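You operate a simulated robot arm through the tools that you are given. There is no shell and no other tool. Be economical: measure what you need, move in short steps, check, and stop when the job is done.

The job below is to be done with a simulated robot arm. You get a single attempt, and the scene is never put back.

JOB
Press in the weight that the key in the press is marked for.
Fine: stand the grey weight in the hole first, slide in, lever down till it sits flush and up again, slide out again.

Only the result counts: the job must be done as asked and must still hold three seconds after the hand-in. Knocking over, shifting, dropping, spilling or breaking anything else fails it.

ROBOT AND FRAMES
A 7-joint arm with a two-finger parallel gripper, fixed in place. Base frame: the origin is at the foot of the arm, x ahead of it, y to its left, z up; the work surface is at about z = 0.004. Readings come in m, degrees, newtons and seconds.
With the tool pointing down near the work surface it reaches from about 0.24 to 0.62 m from the base axis. Its first joint turns from -66.0 to 66.0 degrees. Payload 2.6 kg.
Tool frame: the origin (TCP) lies between the finger pads and is the grasp point; the fingertips stand 0.03 m ahead of it; z points along the fingers, y is the line along which they close. The gripper opens to 0.094 m. The fingers are 0.028 m wide and 0.01 m thick; the gripper's body (0.05 by 0.096 m) begins 0.055 m behind the TCP.
Orientation is that of the tool frame in the base frame, as a unit quaternion [x, y, z, w]. With the fingers straight down and closing along the base's y, the tool's x points along the base's -x, its y along +y and its z along -z.

CONTROLS
- The arm moves only by the tool arm_command. Its argument "increments" is a list of rows, each an object (a shift or turn left out is 0, a gripper value left out holds the last) with "hand": the opening, from 0 (shut) to 1 (fully open); "linear": the shift along the base's x, y, z in units of 30 mm (1.0 is 30 mm), a list of three; "delta_rot": the turn, a rotation vector about the base's x, y, z in units of 8 degrees (1.0 is 8 degrees), a list of three. In form: [{"hand": hand, "linear": [dx, dy, dz], "delta_rot": [wx, wy, wz]}, ...]. A call has 1 to 20 rows; each row shifts and turns the commanded pose from where the row before left it. A call with a number of a shift or a turn outside -1 to 1 is refused whole. Each row takes 0.2 s and may step no farther than 0.05 m and 8.6 degrees from the row before; otherwise, or with a gripper value out of range, the whole call is refused. A pose out of reach is approached as far as the arm can. The call stops where the force on the tool passes 90 N (or 10 N more than at its start, if that is more) or the arm is blocked; 0.2 s more then pass. Each finger travels about 0.072 m/s and halts on what it meets, pressing with about 36 N; the grip force reading is that of the motor and also rises with nothing between the fingers. The clock runs only during rows and for 0.2 s after the last one: add rows that do not move to give the fingers time. The reply holds the time, the measured pose of the TCP, the force on the tool along the base axes, the opening and the grip force, in the units named above and with some noise, and new pictures: "views" is both (left out), scene, wrist or none.
- Cameras (640 x 400 px; columns grow to the right, rows downward): "scene" is fixed at [0.0417, 0.4529, 0.5419]; the picture's right is [-0.62, -0.78, 0.00], its down [-0.60, 0.47, -0.65] and it looks along [0.51, -0.40, -0.76] (base axes); focal length 256 px, centre (320, 200). "wrist" rides on the gripper at [-0.037, 0, -0.058] in the tool frame; the picture's right is [0.00, -1.00, 0.00], its down [0.97, 0.00, -0.24] and it looks along [0.24, 0.00, 0.97] (tool axes); focal length 218 px, centre (320, 200). There is no depth. A picture from a camera that has moved, and an enlarged one, comes with that camera's place and axes in the base frame and with its lens.
- zoom(camera, box): a new picture of the part [left, top, right, bottom] of that camera's present view, enlarged. It takes no simulated time.
- finish_job(): hands the job in; it is judged then, once.

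Go step by step. Nothing tells you positions but the pictures and the camera data: compare them with the known pose of the tool, close in by small moves and look again before you grip or let go. The budget is 120 turns and 170 pictures, counting those below and the enlarged ones. Unless the task says otherwise, let go and move clear before handing in, and close with one line.

The tools are called as name(argument=value, ...) on one line, values as JSON. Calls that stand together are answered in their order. arm_command: Moves the arm, as the interface text tells. Its arguments: {"type":"object","properties":{"increments":{"type":"array"},"views":{"type":"string","enum":["both","scene","wrist","none"]}},"required":["increments"]} The other tools are called the same way: zoom (camera, box) takes an enlarged picture of a part of a camera's view; finish_job () hands the job in.

At the start:

```text
time: 0.0
position: [0.2618, 0.2978, 0.3385]
orientation: [0.0, 1.0, 0.001, 0.0]
force: [-0.7, 1.5, 0.3]
width: 0.0939
grip_force: 0.2
```

scene: 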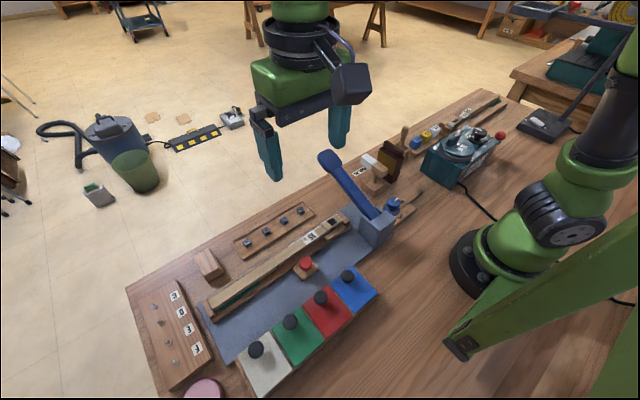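
wrist: 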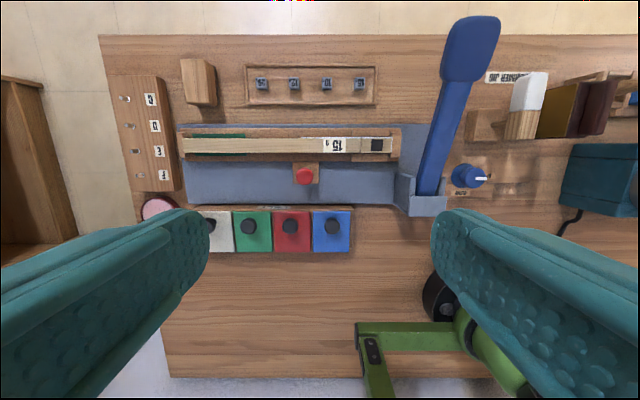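

I see a press with a piano key, marked "15 g", a lever (blue), a row of four weights or markers, and coloured buttons. I'll zoom in to read the details first.

zoom(camera="wrist", box=[170, 50, 410, 200])

zoom(camera="wrist", box=[380, 10, 640, 220])

zoom(camera="scene", box=[120, 180, 420, 400])

zoom(camera="scene", box=[320, 80, 540, 220])

zoom(camera="wrist", box=[90, 60, 220, 220])

```text
2.67 times, centred on (290, 125) of wrist
camera zoom: at [0.2978, 0.2984, 0.3955], right [0.0, -1.0, 0.0], down [-0.97, 0.0, 0.24], along [-0.24, 0.0, -0.97], focal length 582 px, centre (400, 400)
```

zoom: 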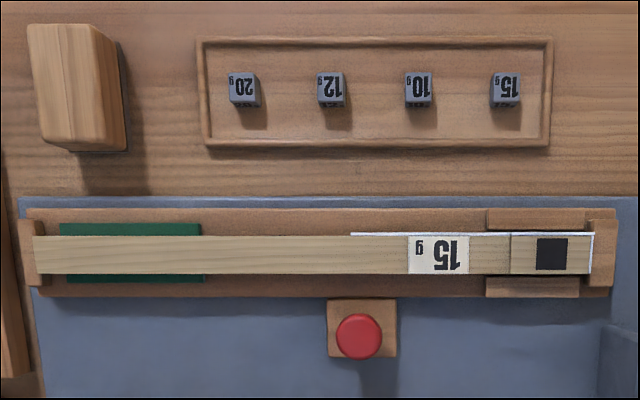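

```text
1.90 times, centred on (510, 115) of wrist
camera zoom: at [0.2978, 0.2984, 0.3955], right [0.0, -1.0, 0.0], down [-0.97, 0.0, 0.24], along [-0.24, 0.0, -0.97], focal length 416 px, centre (-42, 362)
```

zoom: 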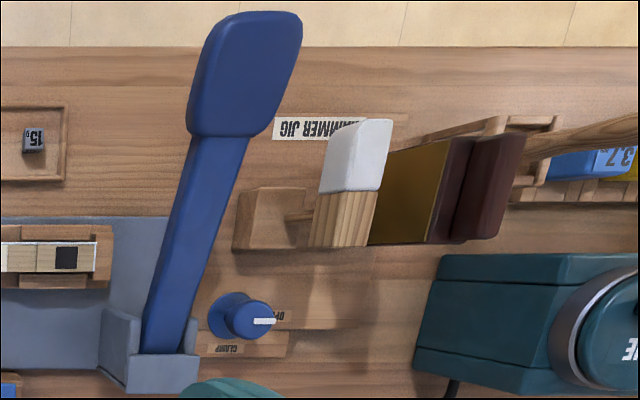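

```text
1.82 times, centred on (270, 290) of scene
camera zoom: at [0.0417, 0.4529, 0.5419], right [-0.62, -0.78, 0.0], down [-0.6, 0.47, -0.65], along [0.51, -0.4, -0.76], focal length 465 px, centre (411, 36)
```

zoom: 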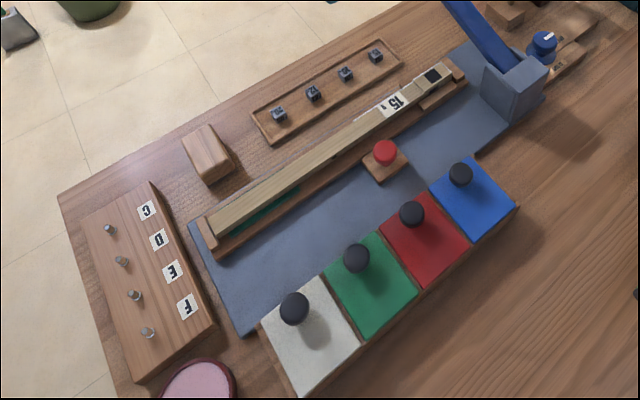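

```text
2.86 times, centred on (430, 150) of scene
camera zoom: at [0.0417, 0.4529, 0.5419], right [-0.62, -0.78, 0.0], down [-0.6, 0.47, -0.65], along [0.51, -0.4, -0.76], focal length 730 px, centre (6, 343)
```

zoom: 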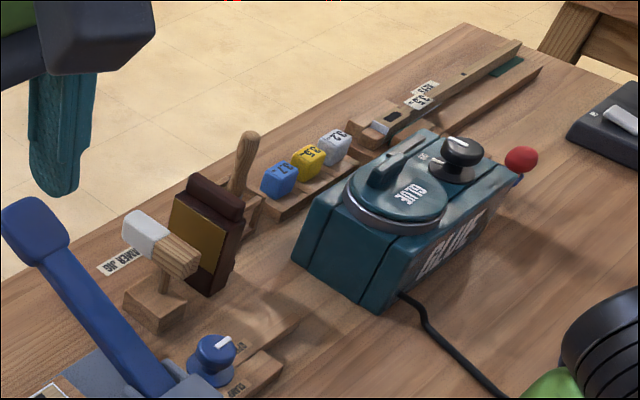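

```text
2.50 times, centred on (155, 140) of wrist
camera zoom: at [0.2978, 0.2984, 0.3955], right [0.0, -1.0, 0.0], down [-0.97, 0.0, 0.24], along [-0.24, 0.0, -0.97], focal length 546 px, centre (732, 350)
```

zoom: 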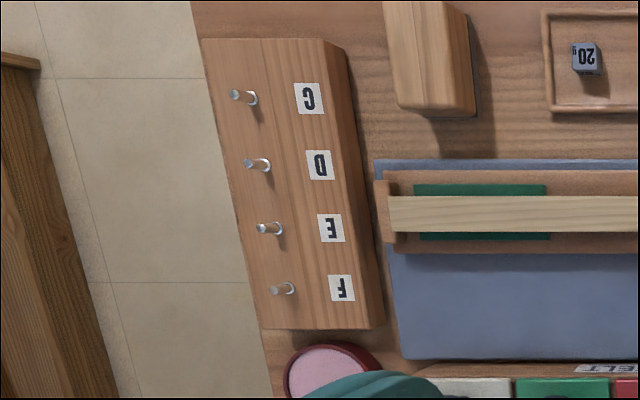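

The press key is marked 15 g. The 15 g weight is the one nearest the lever, at about (0.39, 0.237), and the hole is at about (0.30, 0.207). I'll move above the weight for a closer look.

arm_command(increments=[{"hand": 0.5, "linear": [0.62, -0.29, -0.85]}, {"linear": [0.62, -0.29, -0.85]}, {"linear": [0.62, -0.29, -0.85]}, {"linear": [0.62, -0.29, -0.85]}, {"linear": [0.62, -0.29, -0.85]}, {"linear": [0.62, -0.29, -0.85]}, {"linear": [0.62, -0.29, -0.7]}, {}, {}])

```text
time: 2.0
position: [0.3914, 0.2384, 0.1659]
orientation: [0.0, 1.0, 0.001, -0.001]
force: [-0.1, -0.5, -0.3]
width: 0.047
grip_force: 0.0
camera wrist: at [0.4284, 0.239, 0.2238], right [0.0, -1.0, 0.0], down [-0.97, 0.0, 0.24], along [-0.24, 0.0, -0.97], focal length 218 px, centre (320, 200)
```

scene: 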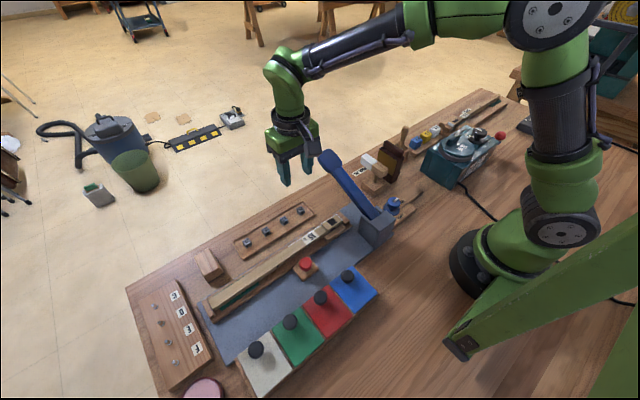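
wrist: 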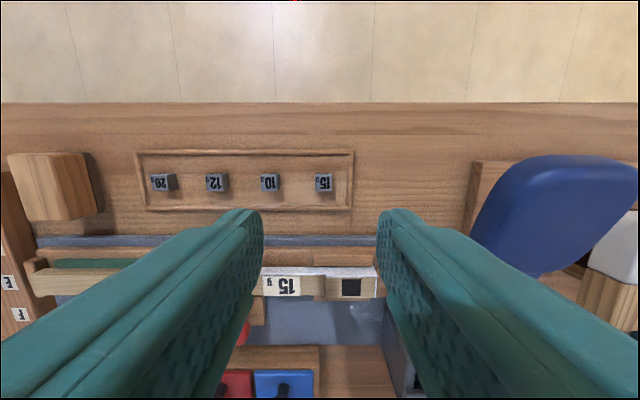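

The weight sits nearly under the tool. I'll enlarge the weight and the hole to measure them.

zoom(camera="wrist", box=[280, 150, 360, 200])

zoom(camera="wrist", box=[260, 230, 420, 330])

zoom(camera="scene", box=[270, 180, 430, 290])

```text
8.00 times, centred on (320, 175) of wrist
camera zoom: at [0.4284, 0.239, 0.2238], right [0.0, -1.0, 0.0], down [-0.97, 0.0, 0.24], along [-0.24, 0.0, -0.97], focal length 1746 px, centre (320, 400)
```

zoom: 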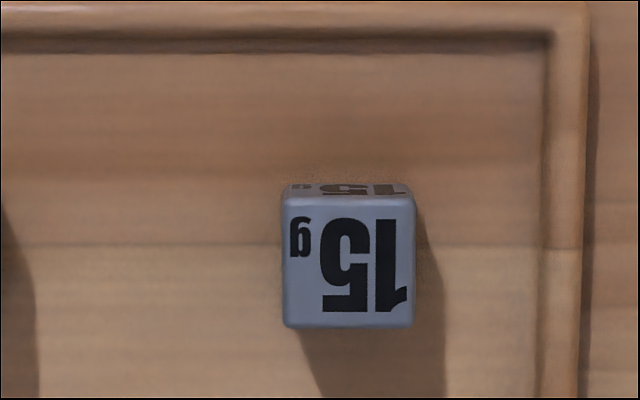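

```text
4.00 times, centred on (340, 280) of wrist
camera zoom: at [0.4284, 0.239, 0.2238], right [0.0, -1.0, 0.0], down [-0.97, 0.0, 0.24], along [-0.24, 0.0, -0.97], focal length 873 px, centre (240, -120)
```

zoom: 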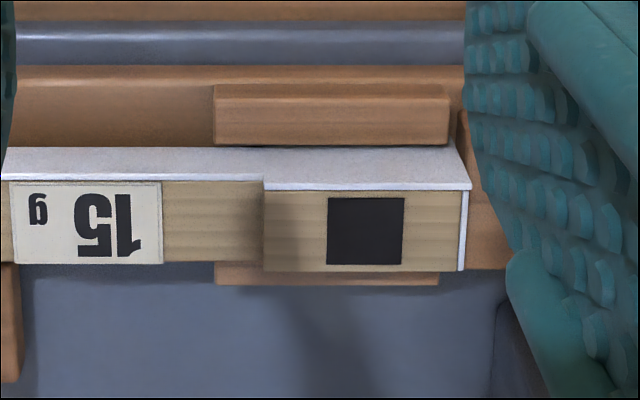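

```text
3.64 times, centred on (350, 235) of scene
camera zoom: at [0.0417, 0.4529, 0.5419], right [-0.62, -0.78, 0.0], down [-0.6, 0.47, -0.65], along [0.51, -0.4, -0.76], focal length 930 px, centre (211, 73)
```

zoom: 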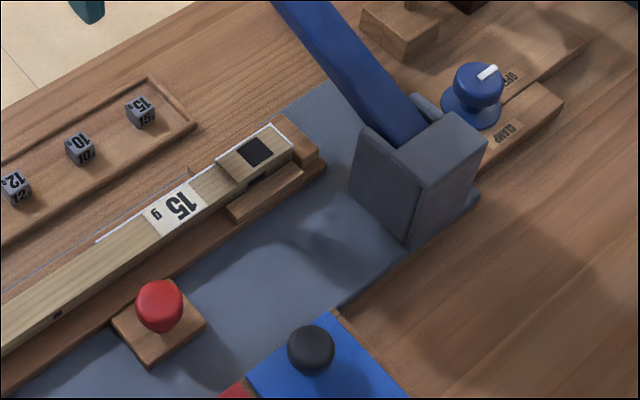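

The weight is a cube of about 15 mm at (0.394, 0.236). The hole is about 17 mm across, with its top at about z = 0.045, at (0.2996, 0.2097). I'll lower partway over the weight and check.

arm_command(increments=[{"linear": [0.087, -0.09, -0.85]}, {"linear": [0, 0, -0.85]}, {"linear": [0, 0, -0.85]}, {}, {}], views="wrist")

```text
time: 3.2
position: [0.3964, 0.2351, 0.0883]
orientation: [0.0, 1.0, 0.0, 0.0]
force: [-0.6, 0.7, -0.6]
width: 0.0471
grip_force: 0.1
camera wrist: at [0.4317, 0.2354, 0.145], right [0.0, -1.0, 0.0], down [-0.97, 0.0, 0.24], along [-0.24, 0.0, -0.97], focal length 218 px, centre (320, 200)
```

wrist: 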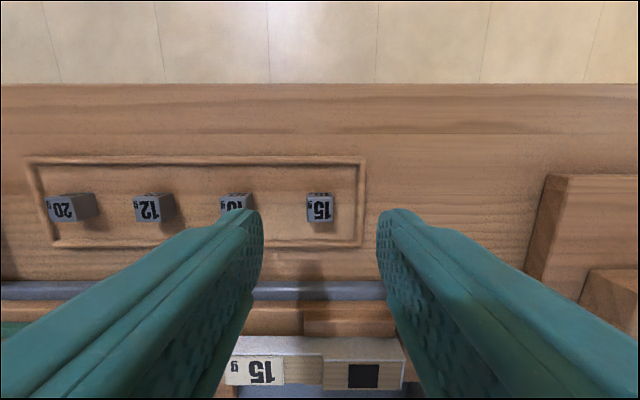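

The weight is centred, but the tray rim is only about 21 mm to its right. I'll narrow the opening to about 24 mm and come lower.

arm_command(increments=[{"hand": 0.25, "linear": [0, 0, -0.3]}, {"linear": [0, 0, -0.3]}, {}, {}], views="wrist")

zoom(camera="wrist", box=[220, 160, 420, 285])

zoom(camera="scene", box=[230, 170, 350, 245])

```text
time: 4.2
position: [0.3945, 0.233, 0.0689]
orientation: [0.0, 1.0, 0.0, 0.0]
force: [-0.5, -0.6, 0.0]
width: 0.0236
grip_force: 0.0
camera wrist: at [0.4312, 0.234, 0.1271], right [0.0, -1.0, 0.0], down [-0.97, 0.0, 0.24], along [-0.24, 0.0, -0.97], focal length 218 px, centre (320, 200)
```

wrist: 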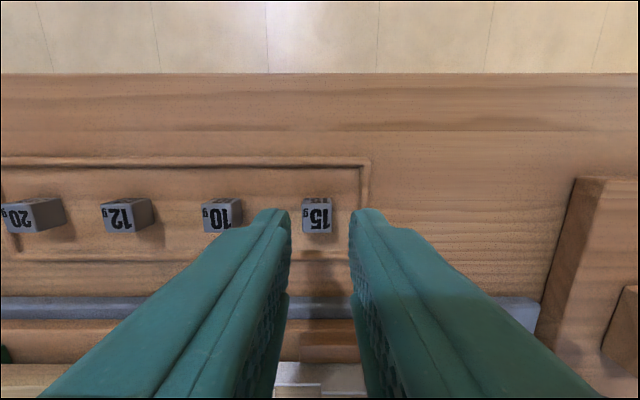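

```text
3.20 times, centred on (320, 222) of wrist
camera zoom: at [0.4312, 0.234, 0.1271], right [0.0, -1.0, 0.0], down [-0.97, 0.0, 0.24], along [-0.24, 0.0, -0.97], focal length 698 px, centre (320, 128)
```

zoom: 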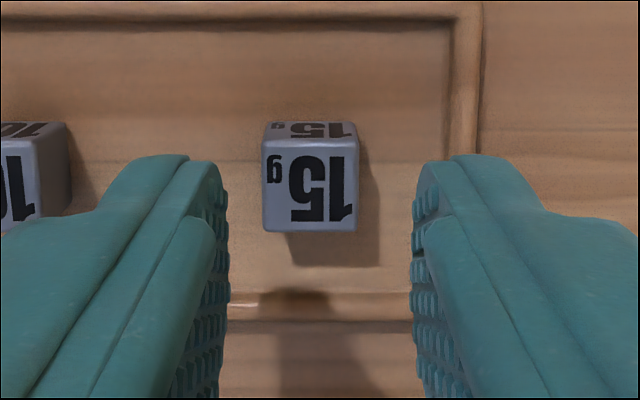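

```text
5.33 times, centred on (290, 208) of scene
camera zoom: at [0.0417, 0.4529, 0.5419], right [-0.62, -0.78, 0.0], down [-0.6, 0.47, -0.65], along [0.51, -0.4, -0.76], focal length 1364 px, centre (480, 160)
```

zoom: 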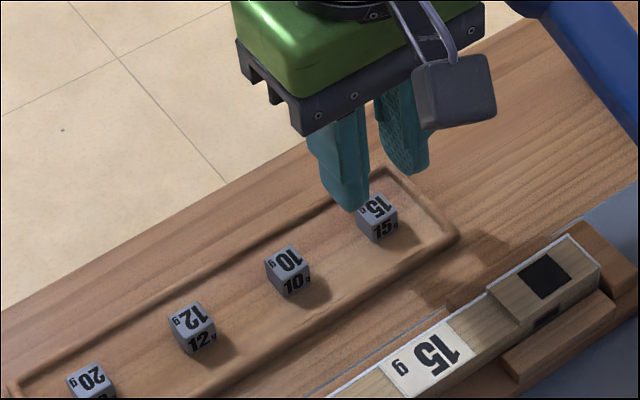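

The cube's centre is about 1.5 mm to the left of the tool's centre. I'll correct that, narrow slightly, go down and grip its upper part.

arm_command(increments=[{"hand": 0.22, "linear": [0.03, 0.05, 0]}, {"linear": [0, 0, -0.4]}, {"linear": [0, 0, -0.43]}, {}, {}], views="both")

zoom(camera="scene", box=[230, 170, 350, 245])

zoom(camera="wrist", box=[220, 180, 420, 305])

```text
time: 5.4
position: [0.3946, 0.2339, 0.0437]
orientation: [0.0, 1.0, 0.0, -0.001]
force: [0.0, 0.8, 0.0]
width: 0.021
grip_force: 0.0
camera wrist: at [0.4308, 0.2341, 0.102], right [0.0, -1.0, 0.0], down [-0.97, 0.0, 0.24], along [-0.24, 0.0, -0.97], focal length 218 px, centre (320, 200)
```

scene: 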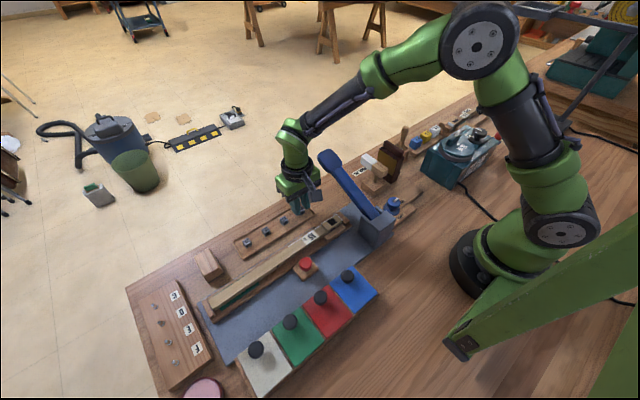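
wrist: 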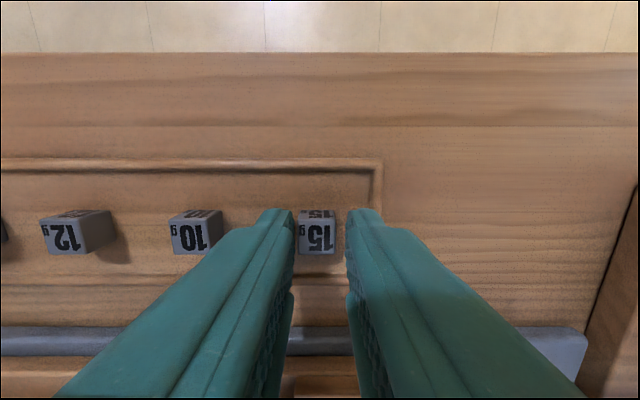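

```text
5.33 times, centred on (290, 208) of scene
camera zoom: at [0.0417, 0.4529, 0.5419], right [-0.62, -0.78, 0.0], down [-0.6, 0.47, -0.65], along [0.51, -0.4, -0.76], focal length 1364 px, centre (480, 160)
```

zoom: 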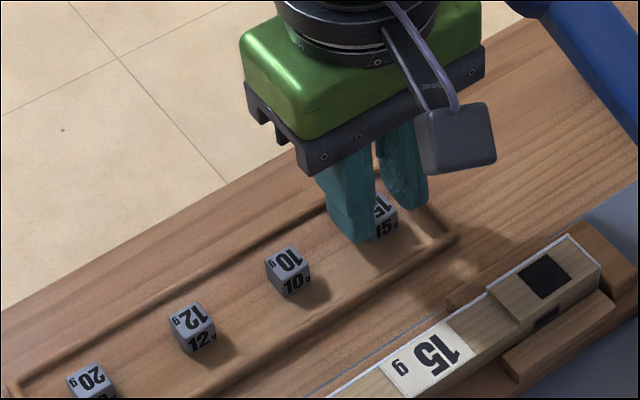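

```text
3.20 times, centred on (320, 242) of wrist
camera zoom: at [0.4308, 0.2341, 0.102], right [0.0, -1.0, 0.0], down [-0.97, 0.0, 0.24], along [-0.24, 0.0, -0.97], focal length 698 px, centre (320, 64)
```

zoom: 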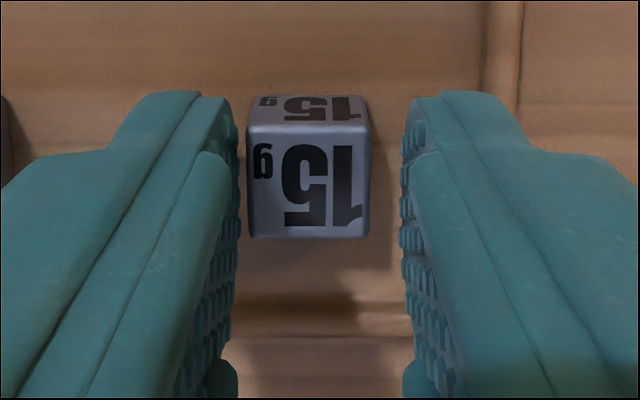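

The fingers straddle the upper half of the cube. I'll shift 1.2 mm left, close, and lift a little to check.

arm_command(increments=[{"linear": [0, 0.04, 0]}, {"hand": 0.0}, {}, {}, {}], views="none")

arm_command(increments=[{"linear": [0, 0, 0.8]}, {"linear": [0, 0, 0.8]}, {}, {}], views="both")

zoom(camera="wrist", box=[220, 180, 420, 305])

zoom(camera="scene", box=[230, 170, 350, 245])

```text
time: 6.6
position: [0.3946, 0.2363, 0.0444]
orientation: [0.0, 1.0, 0.0, 0.001]
force: [-0.1, 0.2, 0.2]
width: 0.0144
grip_force: 36.5
```

```text
time: 7.6
position: [0.3927, 0.2357, 0.0906]
orientation: [0.0, 1.0, 0.0, 0.0]
force: [0.1, -0.2, 0.3]
width: 0.0145
grip_force: 36.2
camera wrist: at [0.4292, 0.2371, 0.1501], right [0.0, -1.0, 0.0], down [-0.97, 0.0, 0.24], along [-0.24, 0.0, -0.97], focal length 218 px, centre (320, 200)
```

scene: 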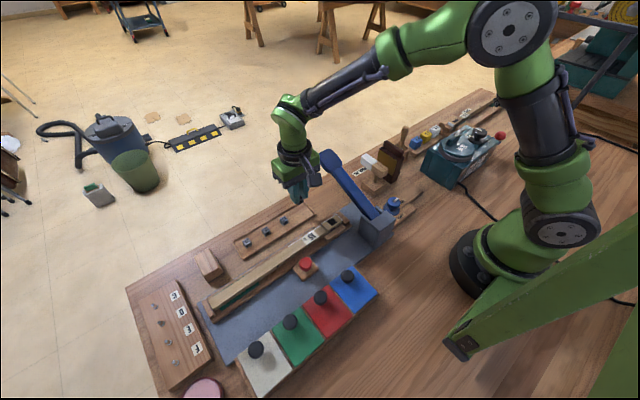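
wrist: 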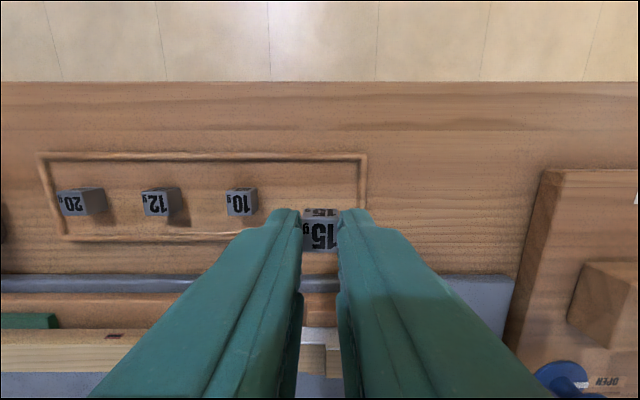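

```text
3.20 times, centred on (320, 242) of wrist
camera zoom: at [0.4292, 0.2371, 0.1501], right [0.0, -1.0, 0.0], down [-0.97, 0.0, 0.24], along [-0.24, 0.0, -0.97], focal length 698 px, centre (320, 64)
```

zoom: 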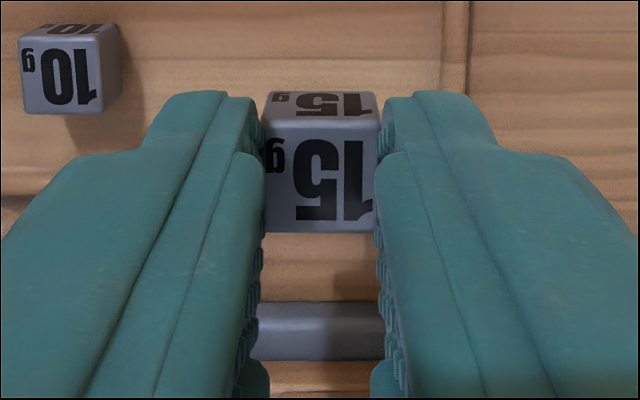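

```text
5.33 times, centred on (290, 208) of scene
camera zoom: at [0.0417, 0.4529, 0.5419], right [-0.62, -0.78, 0.0], down [-0.6, 0.47, -0.65], along [0.51, -0.4, -0.76], focal length 1364 px, centre (480, 160)
```

zoom: 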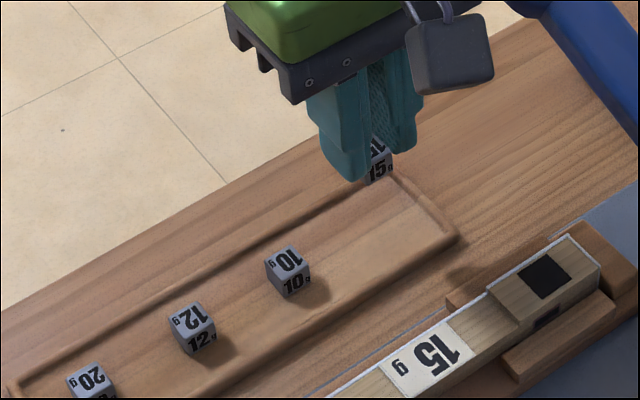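

The 15 g cube is held squarely. I'll carry it at a safe height to just above the hole.

arm_command(increments=[{"linear": [0, 0, 0.7]}, {"linear": [-0.8, -0.22, 0]}, {"linear": [-0.8, -0.22, 0]}, {"linear": [-0.8, -0.22, 0]}, {"linear": [-0.75, -0.22, 0]}, {}, {}], views="both")

zoom(camera="wrist", box=[220, 180, 420, 305])

zoom(camera="scene", box=[260, 170, 400, 260])

```text
time: 9.2
position: [0.3002, 0.208, 0.1156]
orientation: [0.0, 1.0, 0.0, 0.0]
force: [0.2, -0.3, 0.1]
width: 0.0144
grip_force: 35.8
camera wrist: at [0.3367, 0.2099, 0.1744], right [0.0, -1.0, 0.0], down [-0.97, 0.0, 0.24], along [-0.24, 0.0, -0.97], focal length 218 px, centre (320, 200)
```

scene: 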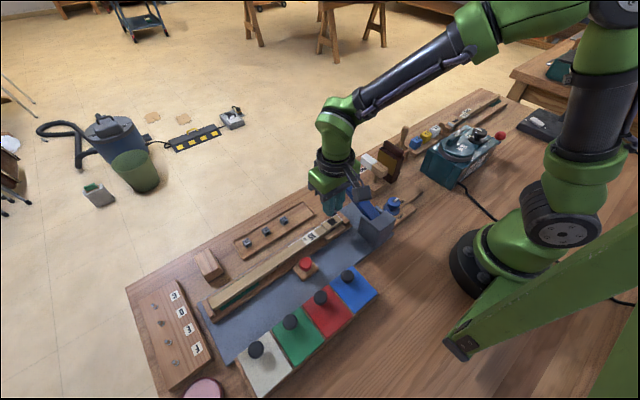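
wrist: 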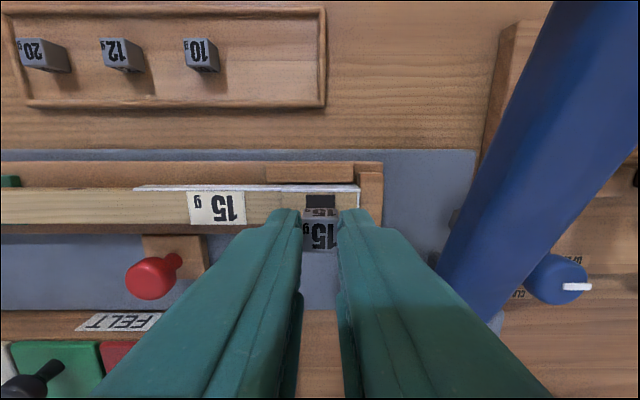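

```text
3.20 times, centred on (320, 242) of wrist
camera zoom: at [0.3367, 0.2099, 0.1744], right [0.0, -1.0, 0.0], down [-0.97, 0.0, 0.24], along [-0.24, 0.0, -0.97], focal length 698 px, centre (320, 64)
```

zoom: 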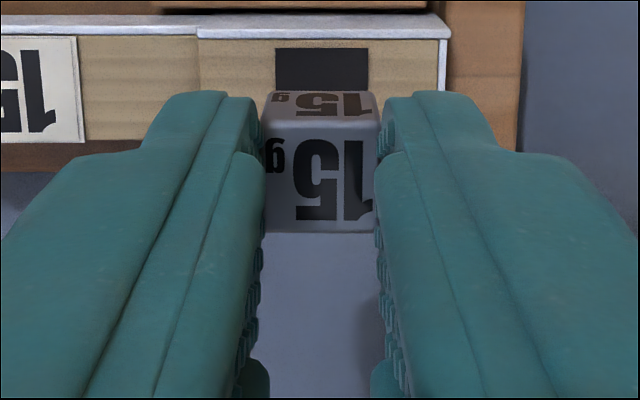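

```text
4.44 times, centred on (330, 215) of scene
camera zoom: at [0.0417, 0.4529, 0.5419], right [-0.62, -0.78, 0.0], down [-0.6, 0.47, -0.65], along [0.51, -0.4, -0.76], focal length 1136 px, centre (276, 133)
```

zoom: 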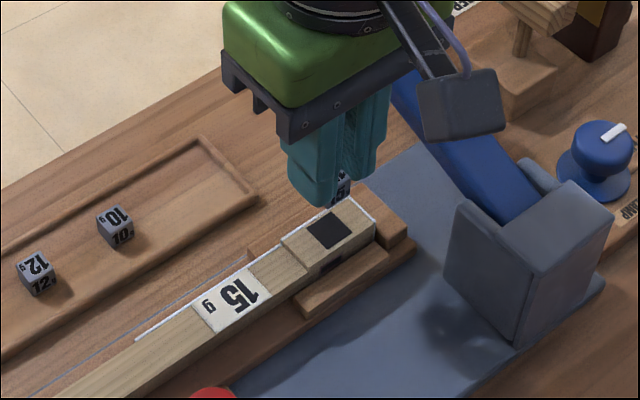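

The hole and cube line up in y. In x the cube is about 2.2 mm too far forward. I'll correct that and descend to just above the key.

arm_command(increments=[{"linear": [-0.075, -0.01, -0.3]}, {"linear": [0, 0, -0.3]}, {"linear": [0, 0, -0.25]}, {}, {}], views="wrist")

zoom(camera="wrist", box=[260, 180, 380, 255])

zoom(camera="scene", box=[300, 195, 380, 245])

```text
time: 10.4
position: [0.2975, 0.2098, 0.09]
orientation: [0.0, 1.0, 0.0, 0.0]
force: [0.4, 0.4, -0.5]
width: 0.0141
grip_force: 36.1
camera wrist: at [0.3347, 0.2103, 0.1464], right [0.0, -1.0, 0.0], down [-0.97, 0.0, 0.24], along [-0.24, 0.0, -0.97], focal length 218 px, centre (320, 200)
```

wrist: 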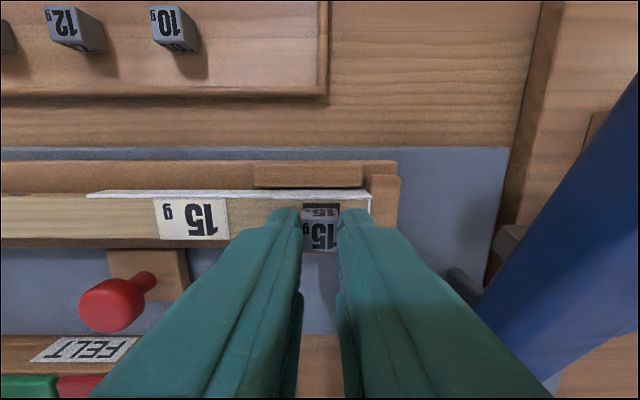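

```text
5.33 times, centred on (320, 218) of wrist
camera zoom: at [0.3347, 0.2103, 0.1464], right [0.0, -1.0, 0.0], down [-0.97, 0.0, 0.24], along [-0.24, 0.0, -0.97], focal length 1164 px, centre (320, 107)
```

zoom: 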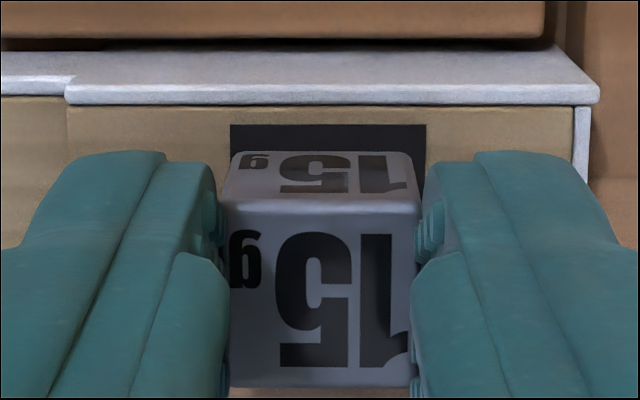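

```text
8.00 times, centred on (340, 220) of scene
camera zoom: at [0.0417, 0.4529, 0.5419], right [-0.62, -0.78, 0.0], down [-0.6, 0.47, -0.65], along [0.51, -0.4, -0.76], focal length 2046 px, centre (160, 40)
```

zoom: 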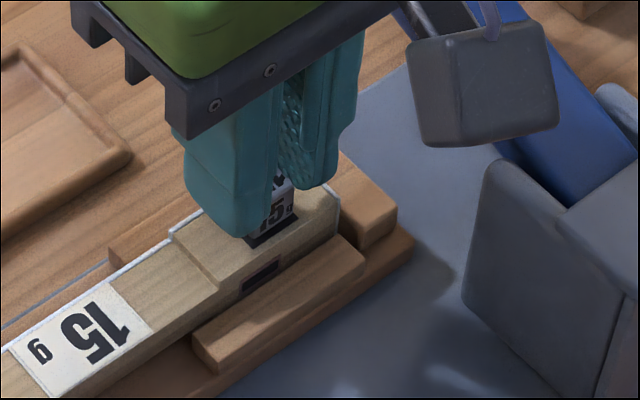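

The cube is just above the hole. I'll trim 0.9 mm in −x and 0.6 mm in −y, then lower its bottom a few mm into the hole.

arm_command(increments=[{"linear": [-0.03, -0.02, 0]}, {"linear": [0, 0, -0.15]}, {"linear": [0, 0, -0.18]}, {}, {}], views="wrist")

zoom(camera="wrist", box=[260, 180, 380, 255])

zoom(camera="scene", box=[300, 195, 380, 245])

```text
time: 11.6
position: [0.2987, 0.211, 0.0796]
orientation: [-0.001, 1.0, 0.0, -0.001]
force: [-2.1, -3.8, 8.9]
width: 0.0143
grip_force: 35.3
camera wrist: at [0.3343, 0.2109, 0.1368], right [0.0, -1.0, 0.0], down [-0.97, 0.0, 0.24], along [-0.24, 0.0, -0.97], focal length 218 px, centre (320, 200)
```

wrist: 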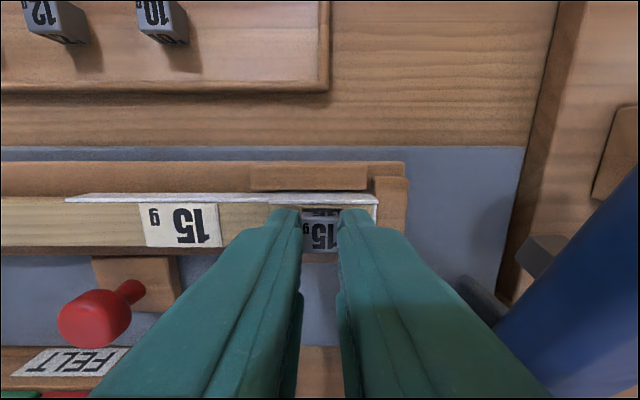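

```text
5.33 times, centred on (320, 218) of wrist
camera zoom: at [0.3343, 0.2109, 0.1368], right [0.0, -1.0, 0.0], down [-0.97, 0.0, 0.24], along [-0.24, 0.0, -0.97], focal length 1164 px, centre (320, 107)
```

zoom: 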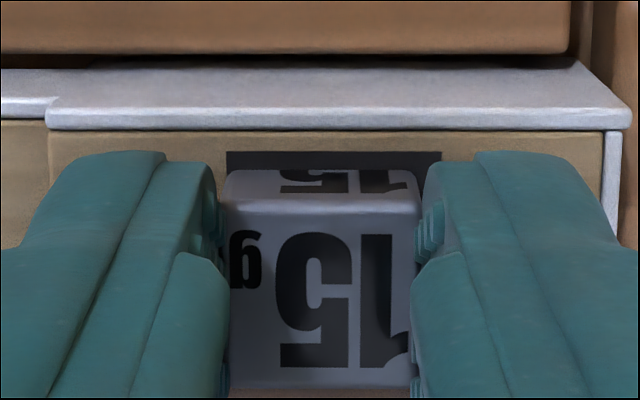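

```text
8.00 times, centred on (340, 220) of scene
camera zoom: at [0.0416, 0.4529, 0.5419], right [-0.62, -0.78, 0.0], down [-0.6, 0.47, -0.65], along [0.51, -0.4, -0.76], focal length 2046 px, centre (160, 40)
```

zoom: 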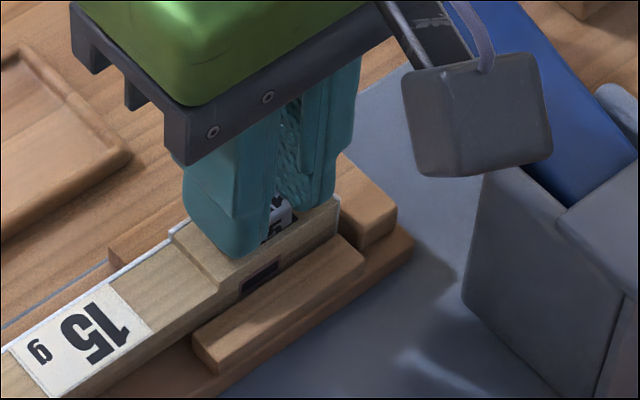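

There is 9 N of upward contact. The cube's left edge seems to overlap the hole's left edge by about 1 mm. I'll raise slightly, shift −y and look again.

arm_command(increments=[{"linear": [0, 0, 0.2]}, {"linear": [0, -0.045, 0]}, {}, {}], views="wrist")

zoom(camera="wrist", box=[260, 180, 380, 255])

zoom(camera="scene", box=[300, 195, 380, 245])

```text
time: 12.6
position: [0.2971, 0.2109, 0.0855]
orientation: [0.0, 1.0, 0.001, 0.0]
force: [0.0, -0.4, -0.4]
width: 0.0143
grip_force: 35.9
camera wrist: at [0.334, 0.2098, 0.1425], right [0.0, -1.0, 0.0], down [-0.97, 0.0, 0.24], along [-0.24, 0.0, -0.97], focal length 218 px, centre (320, 200)
```

wrist: 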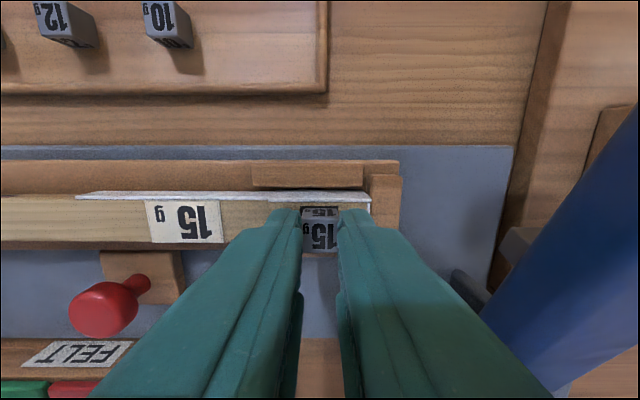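

```text
5.33 times, centred on (320, 218) of wrist
camera zoom: at [0.334, 0.2098, 0.1425], right [0.0, -1.0, 0.0], down [-0.97, 0.0, 0.24], along [-0.24, 0.0, -0.97], focal length 1164 px, centre (320, 107)
```

zoom: 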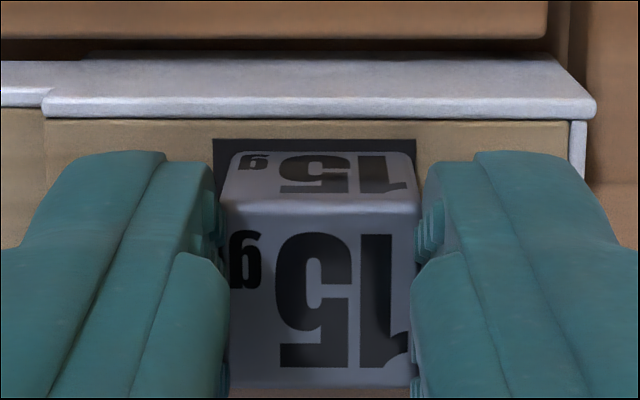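

```text
8.00 times, centred on (340, 220) of scene
camera zoom: at [0.0417, 0.4529, 0.5419], right [-0.62, -0.78, 0.0], down [-0.6, 0.47, -0.65], along [0.51, -0.4, -0.76], focal length 2046 px, centre (160, 40)
```

zoom: 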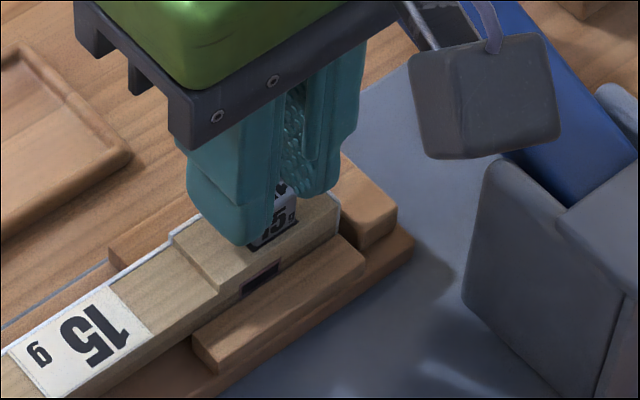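

Now the cube is 0.5 mm too far −y and about 0.8 mm too far +x relative to the hole centre. I'll trim and lower again.

arm_command(increments=[{"linear": [-0.027, 0.017, 0]}, {}, {"linear": [0, 0, -0.1]}, {"linear": [0, 0, -0.1]}, {}], views="wrist")

zoom(camera="wrist", box=[260, 180, 380, 255])

zoom(camera="scene", box=[300, 195, 380, 245])

```text
time: 13.8
position: [0.2971, 0.2093, 0.0777]
orientation: [0.0, 1.0, 0.0, 0.0]
force: [-2.0, -1.7, 8.8]
width: 0.0144
grip_force: 36.3
camera wrist: at [0.3337, 0.2096, 0.1355], right [0.0, -1.0, 0.0], down [-0.97, 0.0, 0.24], along [-0.24, 0.0, -0.97], focal length 218 px, centre (320, 200)
```

wrist: 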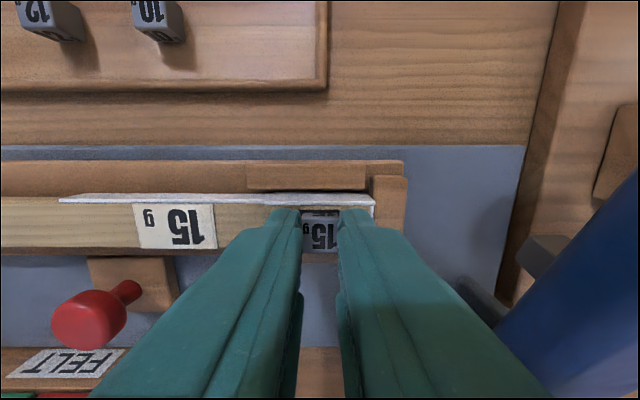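

```text
5.33 times, centred on (320, 218) of wrist
camera zoom: at [0.3337, 0.2096, 0.1355], right [0.0, -1.0, 0.0], down [-0.97, 0.0, 0.24], along [-0.24, 0.0, -0.97], focal length 1164 px, centre (320, 107)
```

zoom: 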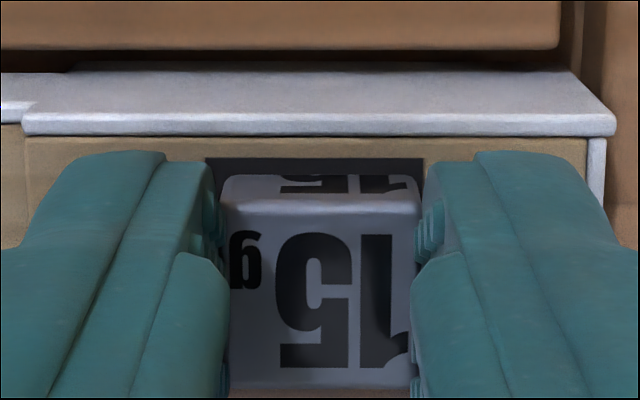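

```text
8.00 times, centred on (340, 220) of scene
camera zoom: at [0.0416, 0.4529, 0.5419], right [-0.62, -0.78, 0.0], down [-0.6, 0.47, -0.65], along [0.51, -0.4, -0.76], focal length 2046 px, centre (160, 40)
```

zoom: 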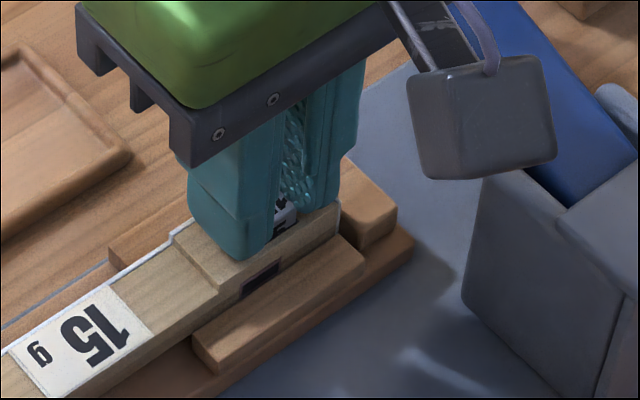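

The cube's bottom now lies inside the hole on all sides, with light contact below. I'll open the fingers slightly and see how it stands.

arm_command(increments=[{"linear": [0, 0, 0.05]}, {"hand": 0.24}, {}, {}], views="wrist")

zoom(camera="wrist", box=[260, 180, 380, 255])

zoom(camera="scene", box=[300, 195, 380, 245])

```text
time: 14.8
position: [0.2967, 0.2075, 0.079]
orientation: [0.001, 1.0, 0.0, 0.0]
force: [0.2, 0.0, 0.3]
width: 0.0226
grip_force: 0.0
camera wrist: at [0.3332, 0.2091, 0.1367], right [0.0, -1.0, 0.0], down [-0.97, 0.0, 0.24], along [-0.24, 0.0, -0.97], focal length 218 px, centre (320, 200)
```

wrist: 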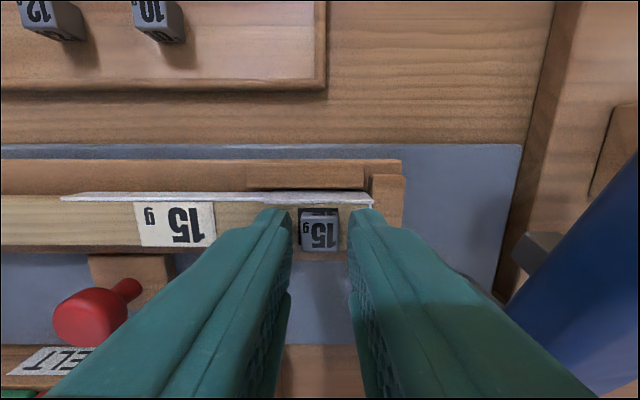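

```text
5.33 times, centred on (320, 218) of wrist
camera zoom: at [0.3332, 0.2091, 0.1367], right [0.0, -1.0, 0.0], down [-0.97, 0.0, 0.24], along [-0.24, 0.0, -0.97], focal length 1164 px, centre (320, 107)
```

zoom: 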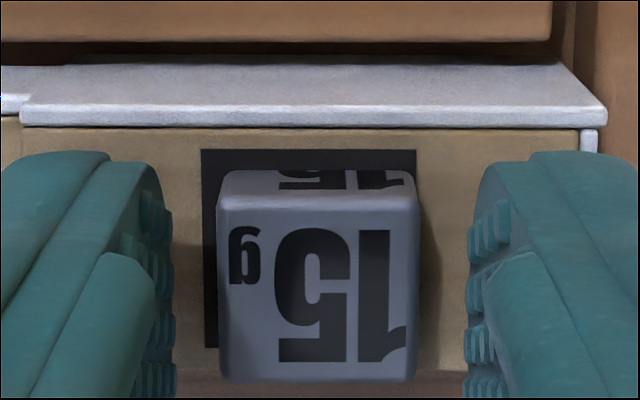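

```text
8.00 times, centred on (340, 220) of scene
camera zoom: at [0.0417, 0.4529, 0.5419], right [-0.62, -0.78, 0.0], down [-0.6, 0.47, -0.65], along [0.51, -0.4, -0.76], focal length 2046 px, centre (160, 40)
```

zoom: 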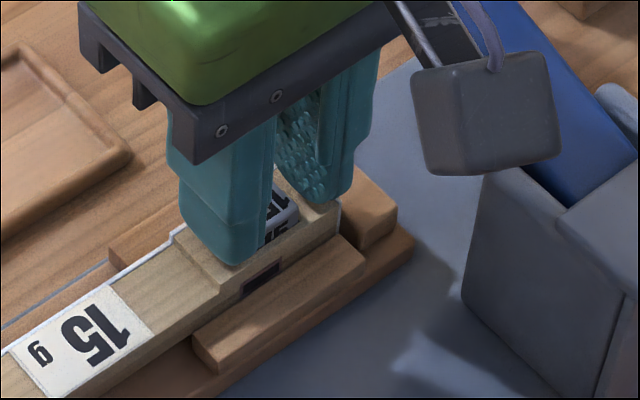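

The cube is standing in the hole. I'll rise straight up and inspect it.

arm_command(increments=[{"linear": [0, 0, 0.5]}, {"linear": [0, 0, 0.9]}, {"linear": [0, 0, 0.9]}, {"linear": [0.5, 0.3, 0.7]}, {}, {}], views="both")

zoom(camera="wrist", box=[280, 170, 400, 245])

zoom(camera="scene", box=[300, 195, 380, 245])

```text
time: 16.2
position: [0.3096, 0.215, 0.1666]
orientation: [0.0, 1.0, 0.0, 0.0]
force: [-0.2, -0.1, 1.1]
width: 0.0228
grip_force: 0.1
camera wrist: at [0.3465, 0.2157, 0.2255], right [0.0, -1.0, 0.0], down [-0.97, 0.0, 0.24], along [-0.24, 0.0, -0.97], focal length 218 px, centre (320, 200)
```

scene: 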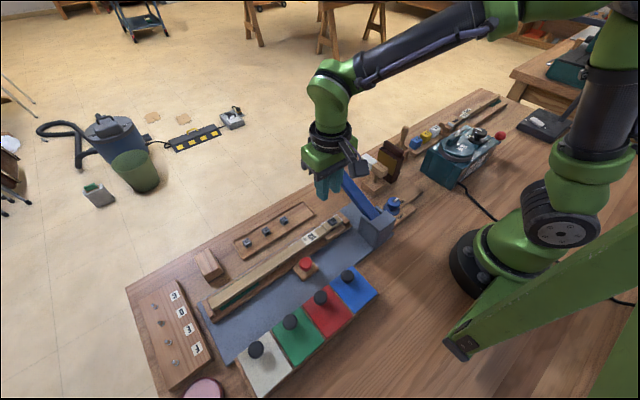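
wrist: 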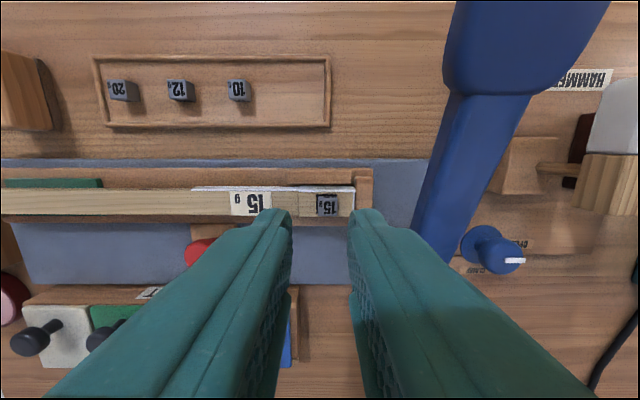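

```text
5.33 times, centred on (340, 208) of wrist
camera zoom: at [0.3465, 0.2157, 0.2255], right [0.0, -1.0, 0.0], down [-0.97, 0.0, 0.24], along [-0.24, 0.0, -0.97], focal length 1164 px, centre (213, 160)
```

zoom: 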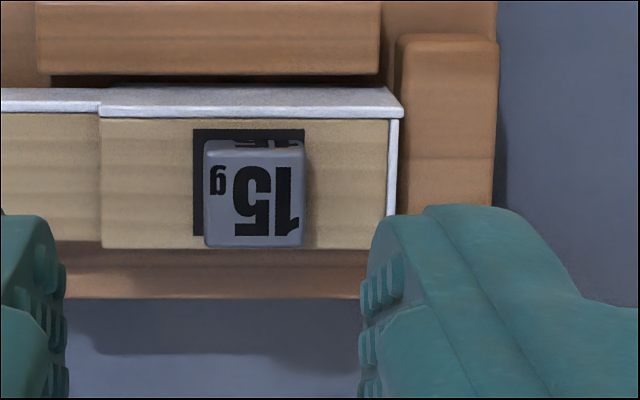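

```text
8.00 times, centred on (340, 220) of scene
camera zoom: at [0.0417, 0.4529, 0.5419], right [-0.62, -0.78, 0.0], down [-0.6, 0.47, -0.65], along [0.51, -0.4, -0.76], focal length 2046 px, centre (160, 40)
```

zoom: 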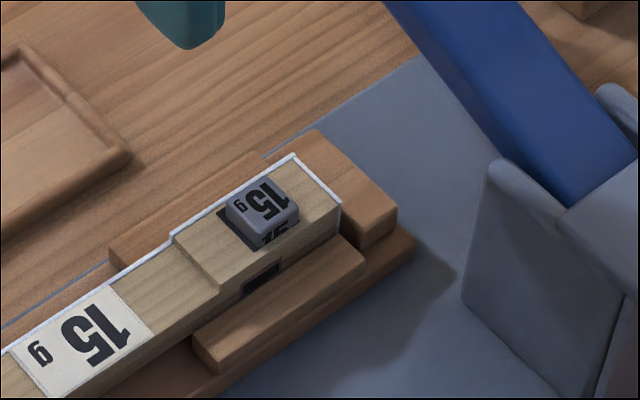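

The weight stands upright in the hole. Next is the carriage, so I'll move above the red knob at about (0.255, 0.323) with the fingers wider.

arm_command(increments=[{"hand": 0.6, "linear": [-0.45, 0.9, 0]}, {"linear": [-0.45, 0.9, 0]}, {"linear": [-0.45, 0.9, 0]}, {"linear": [-0.45, 0.87, -0.5]}, {"linear": [0, 0, -0.8]}, {}, {}], views="wrist")

zoom(camera="wrist", box=[220, 150, 420, 275])

zoom(camera="scene", box=[240, 190, 400, 290])

```text
time: 17.8
position: [0.2563, 0.3255, 0.1323]
orientation: [0.0, 1.0, 0.0, -0.001]
force: [0.4, -1.1, 0.3]
width: 0.0562
grip_force: 0.0
camera wrist: at [0.2931, 0.3263, 0.1889], right [0.0, -1.0, 0.0], down [-0.97, 0.0, 0.24], along [-0.24, 0.0, -0.97], focal length 218 px, centre (320, 200)
```

wrist: 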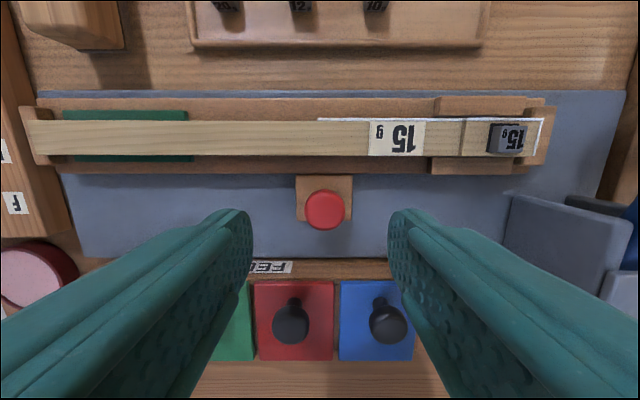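

```text
3.20 times, centred on (320, 212) of wrist
camera zoom: at [0.2931, 0.3263, 0.1889], right [0.0, -1.0, 0.0], down [-0.97, 0.0, 0.24], along [-0.24, 0.0, -0.97], focal length 698 px, centre (320, 160)
```

zoom: 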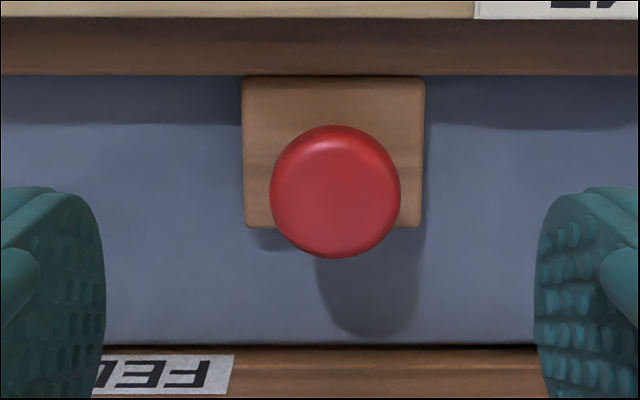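

```text
4.00 times, centred on (320, 240) of scene
camera zoom: at [0.0417, 0.4529, 0.5419], right [-0.62, -0.78, 0.0], down [-0.6, 0.47, -0.65], along [0.51, -0.4, -0.76], focal length 1023 px, centre (320, 40)
```

zoom: 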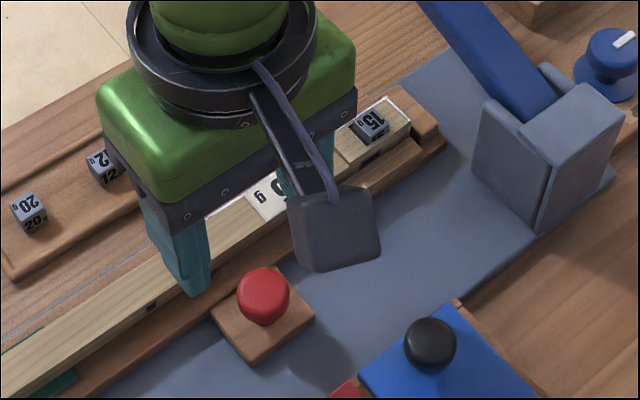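

The knob is about 27 mm across at (0.252, 0.3235), with its centre at z ≈ 0.05. I'll descend around it and close gently.

arm_command(increments=[{"linear": [-0.12, -0.09, -0.5]}, {"linear": [0, 0, -0.8]}, {"linear": [0, 0, -0.4]}, {"linear": [0, 0, -0.4]}, {}, {}], views="wrist")

zoom(camera="scene", box=[240, 190, 400, 290])

```text
time: 19.2
position: [0.2536, 0.3231, 0.067]
orientation: [0.0, 1.0, 0.0, 0.001]
force: [0.4, -0.2, 0.0]
width: 0.0564
grip_force: 0.1
camera wrist: at [0.2902, 0.3238, 0.1237], right [0.0, -1.0, 0.0], down [-0.97, 0.0, 0.24], along [-0.24, 0.0, -0.97], focal length 218 px, centre (320, 200)
```

wrist: 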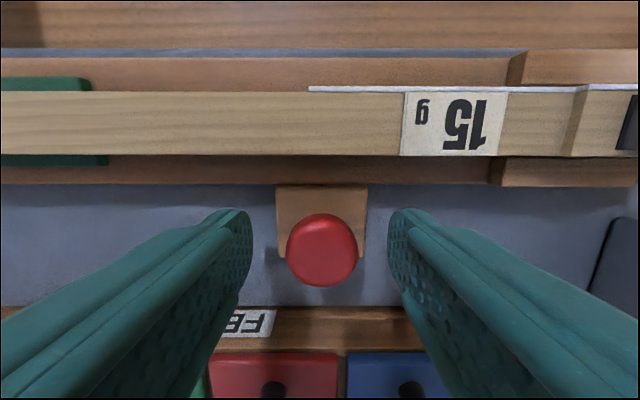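

```text
4.00 times, centred on (320, 240) of scene
camera zoom: at [0.0417, 0.4529, 0.5419], right [-0.62, -0.78, 0.0], down [-0.6, 0.47, -0.65], along [0.51, -0.4, -0.76], focal length 1023 px, centre (320, 40)
```

zoom: 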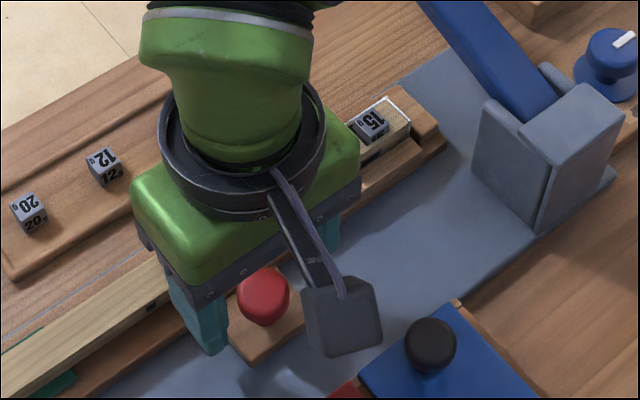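

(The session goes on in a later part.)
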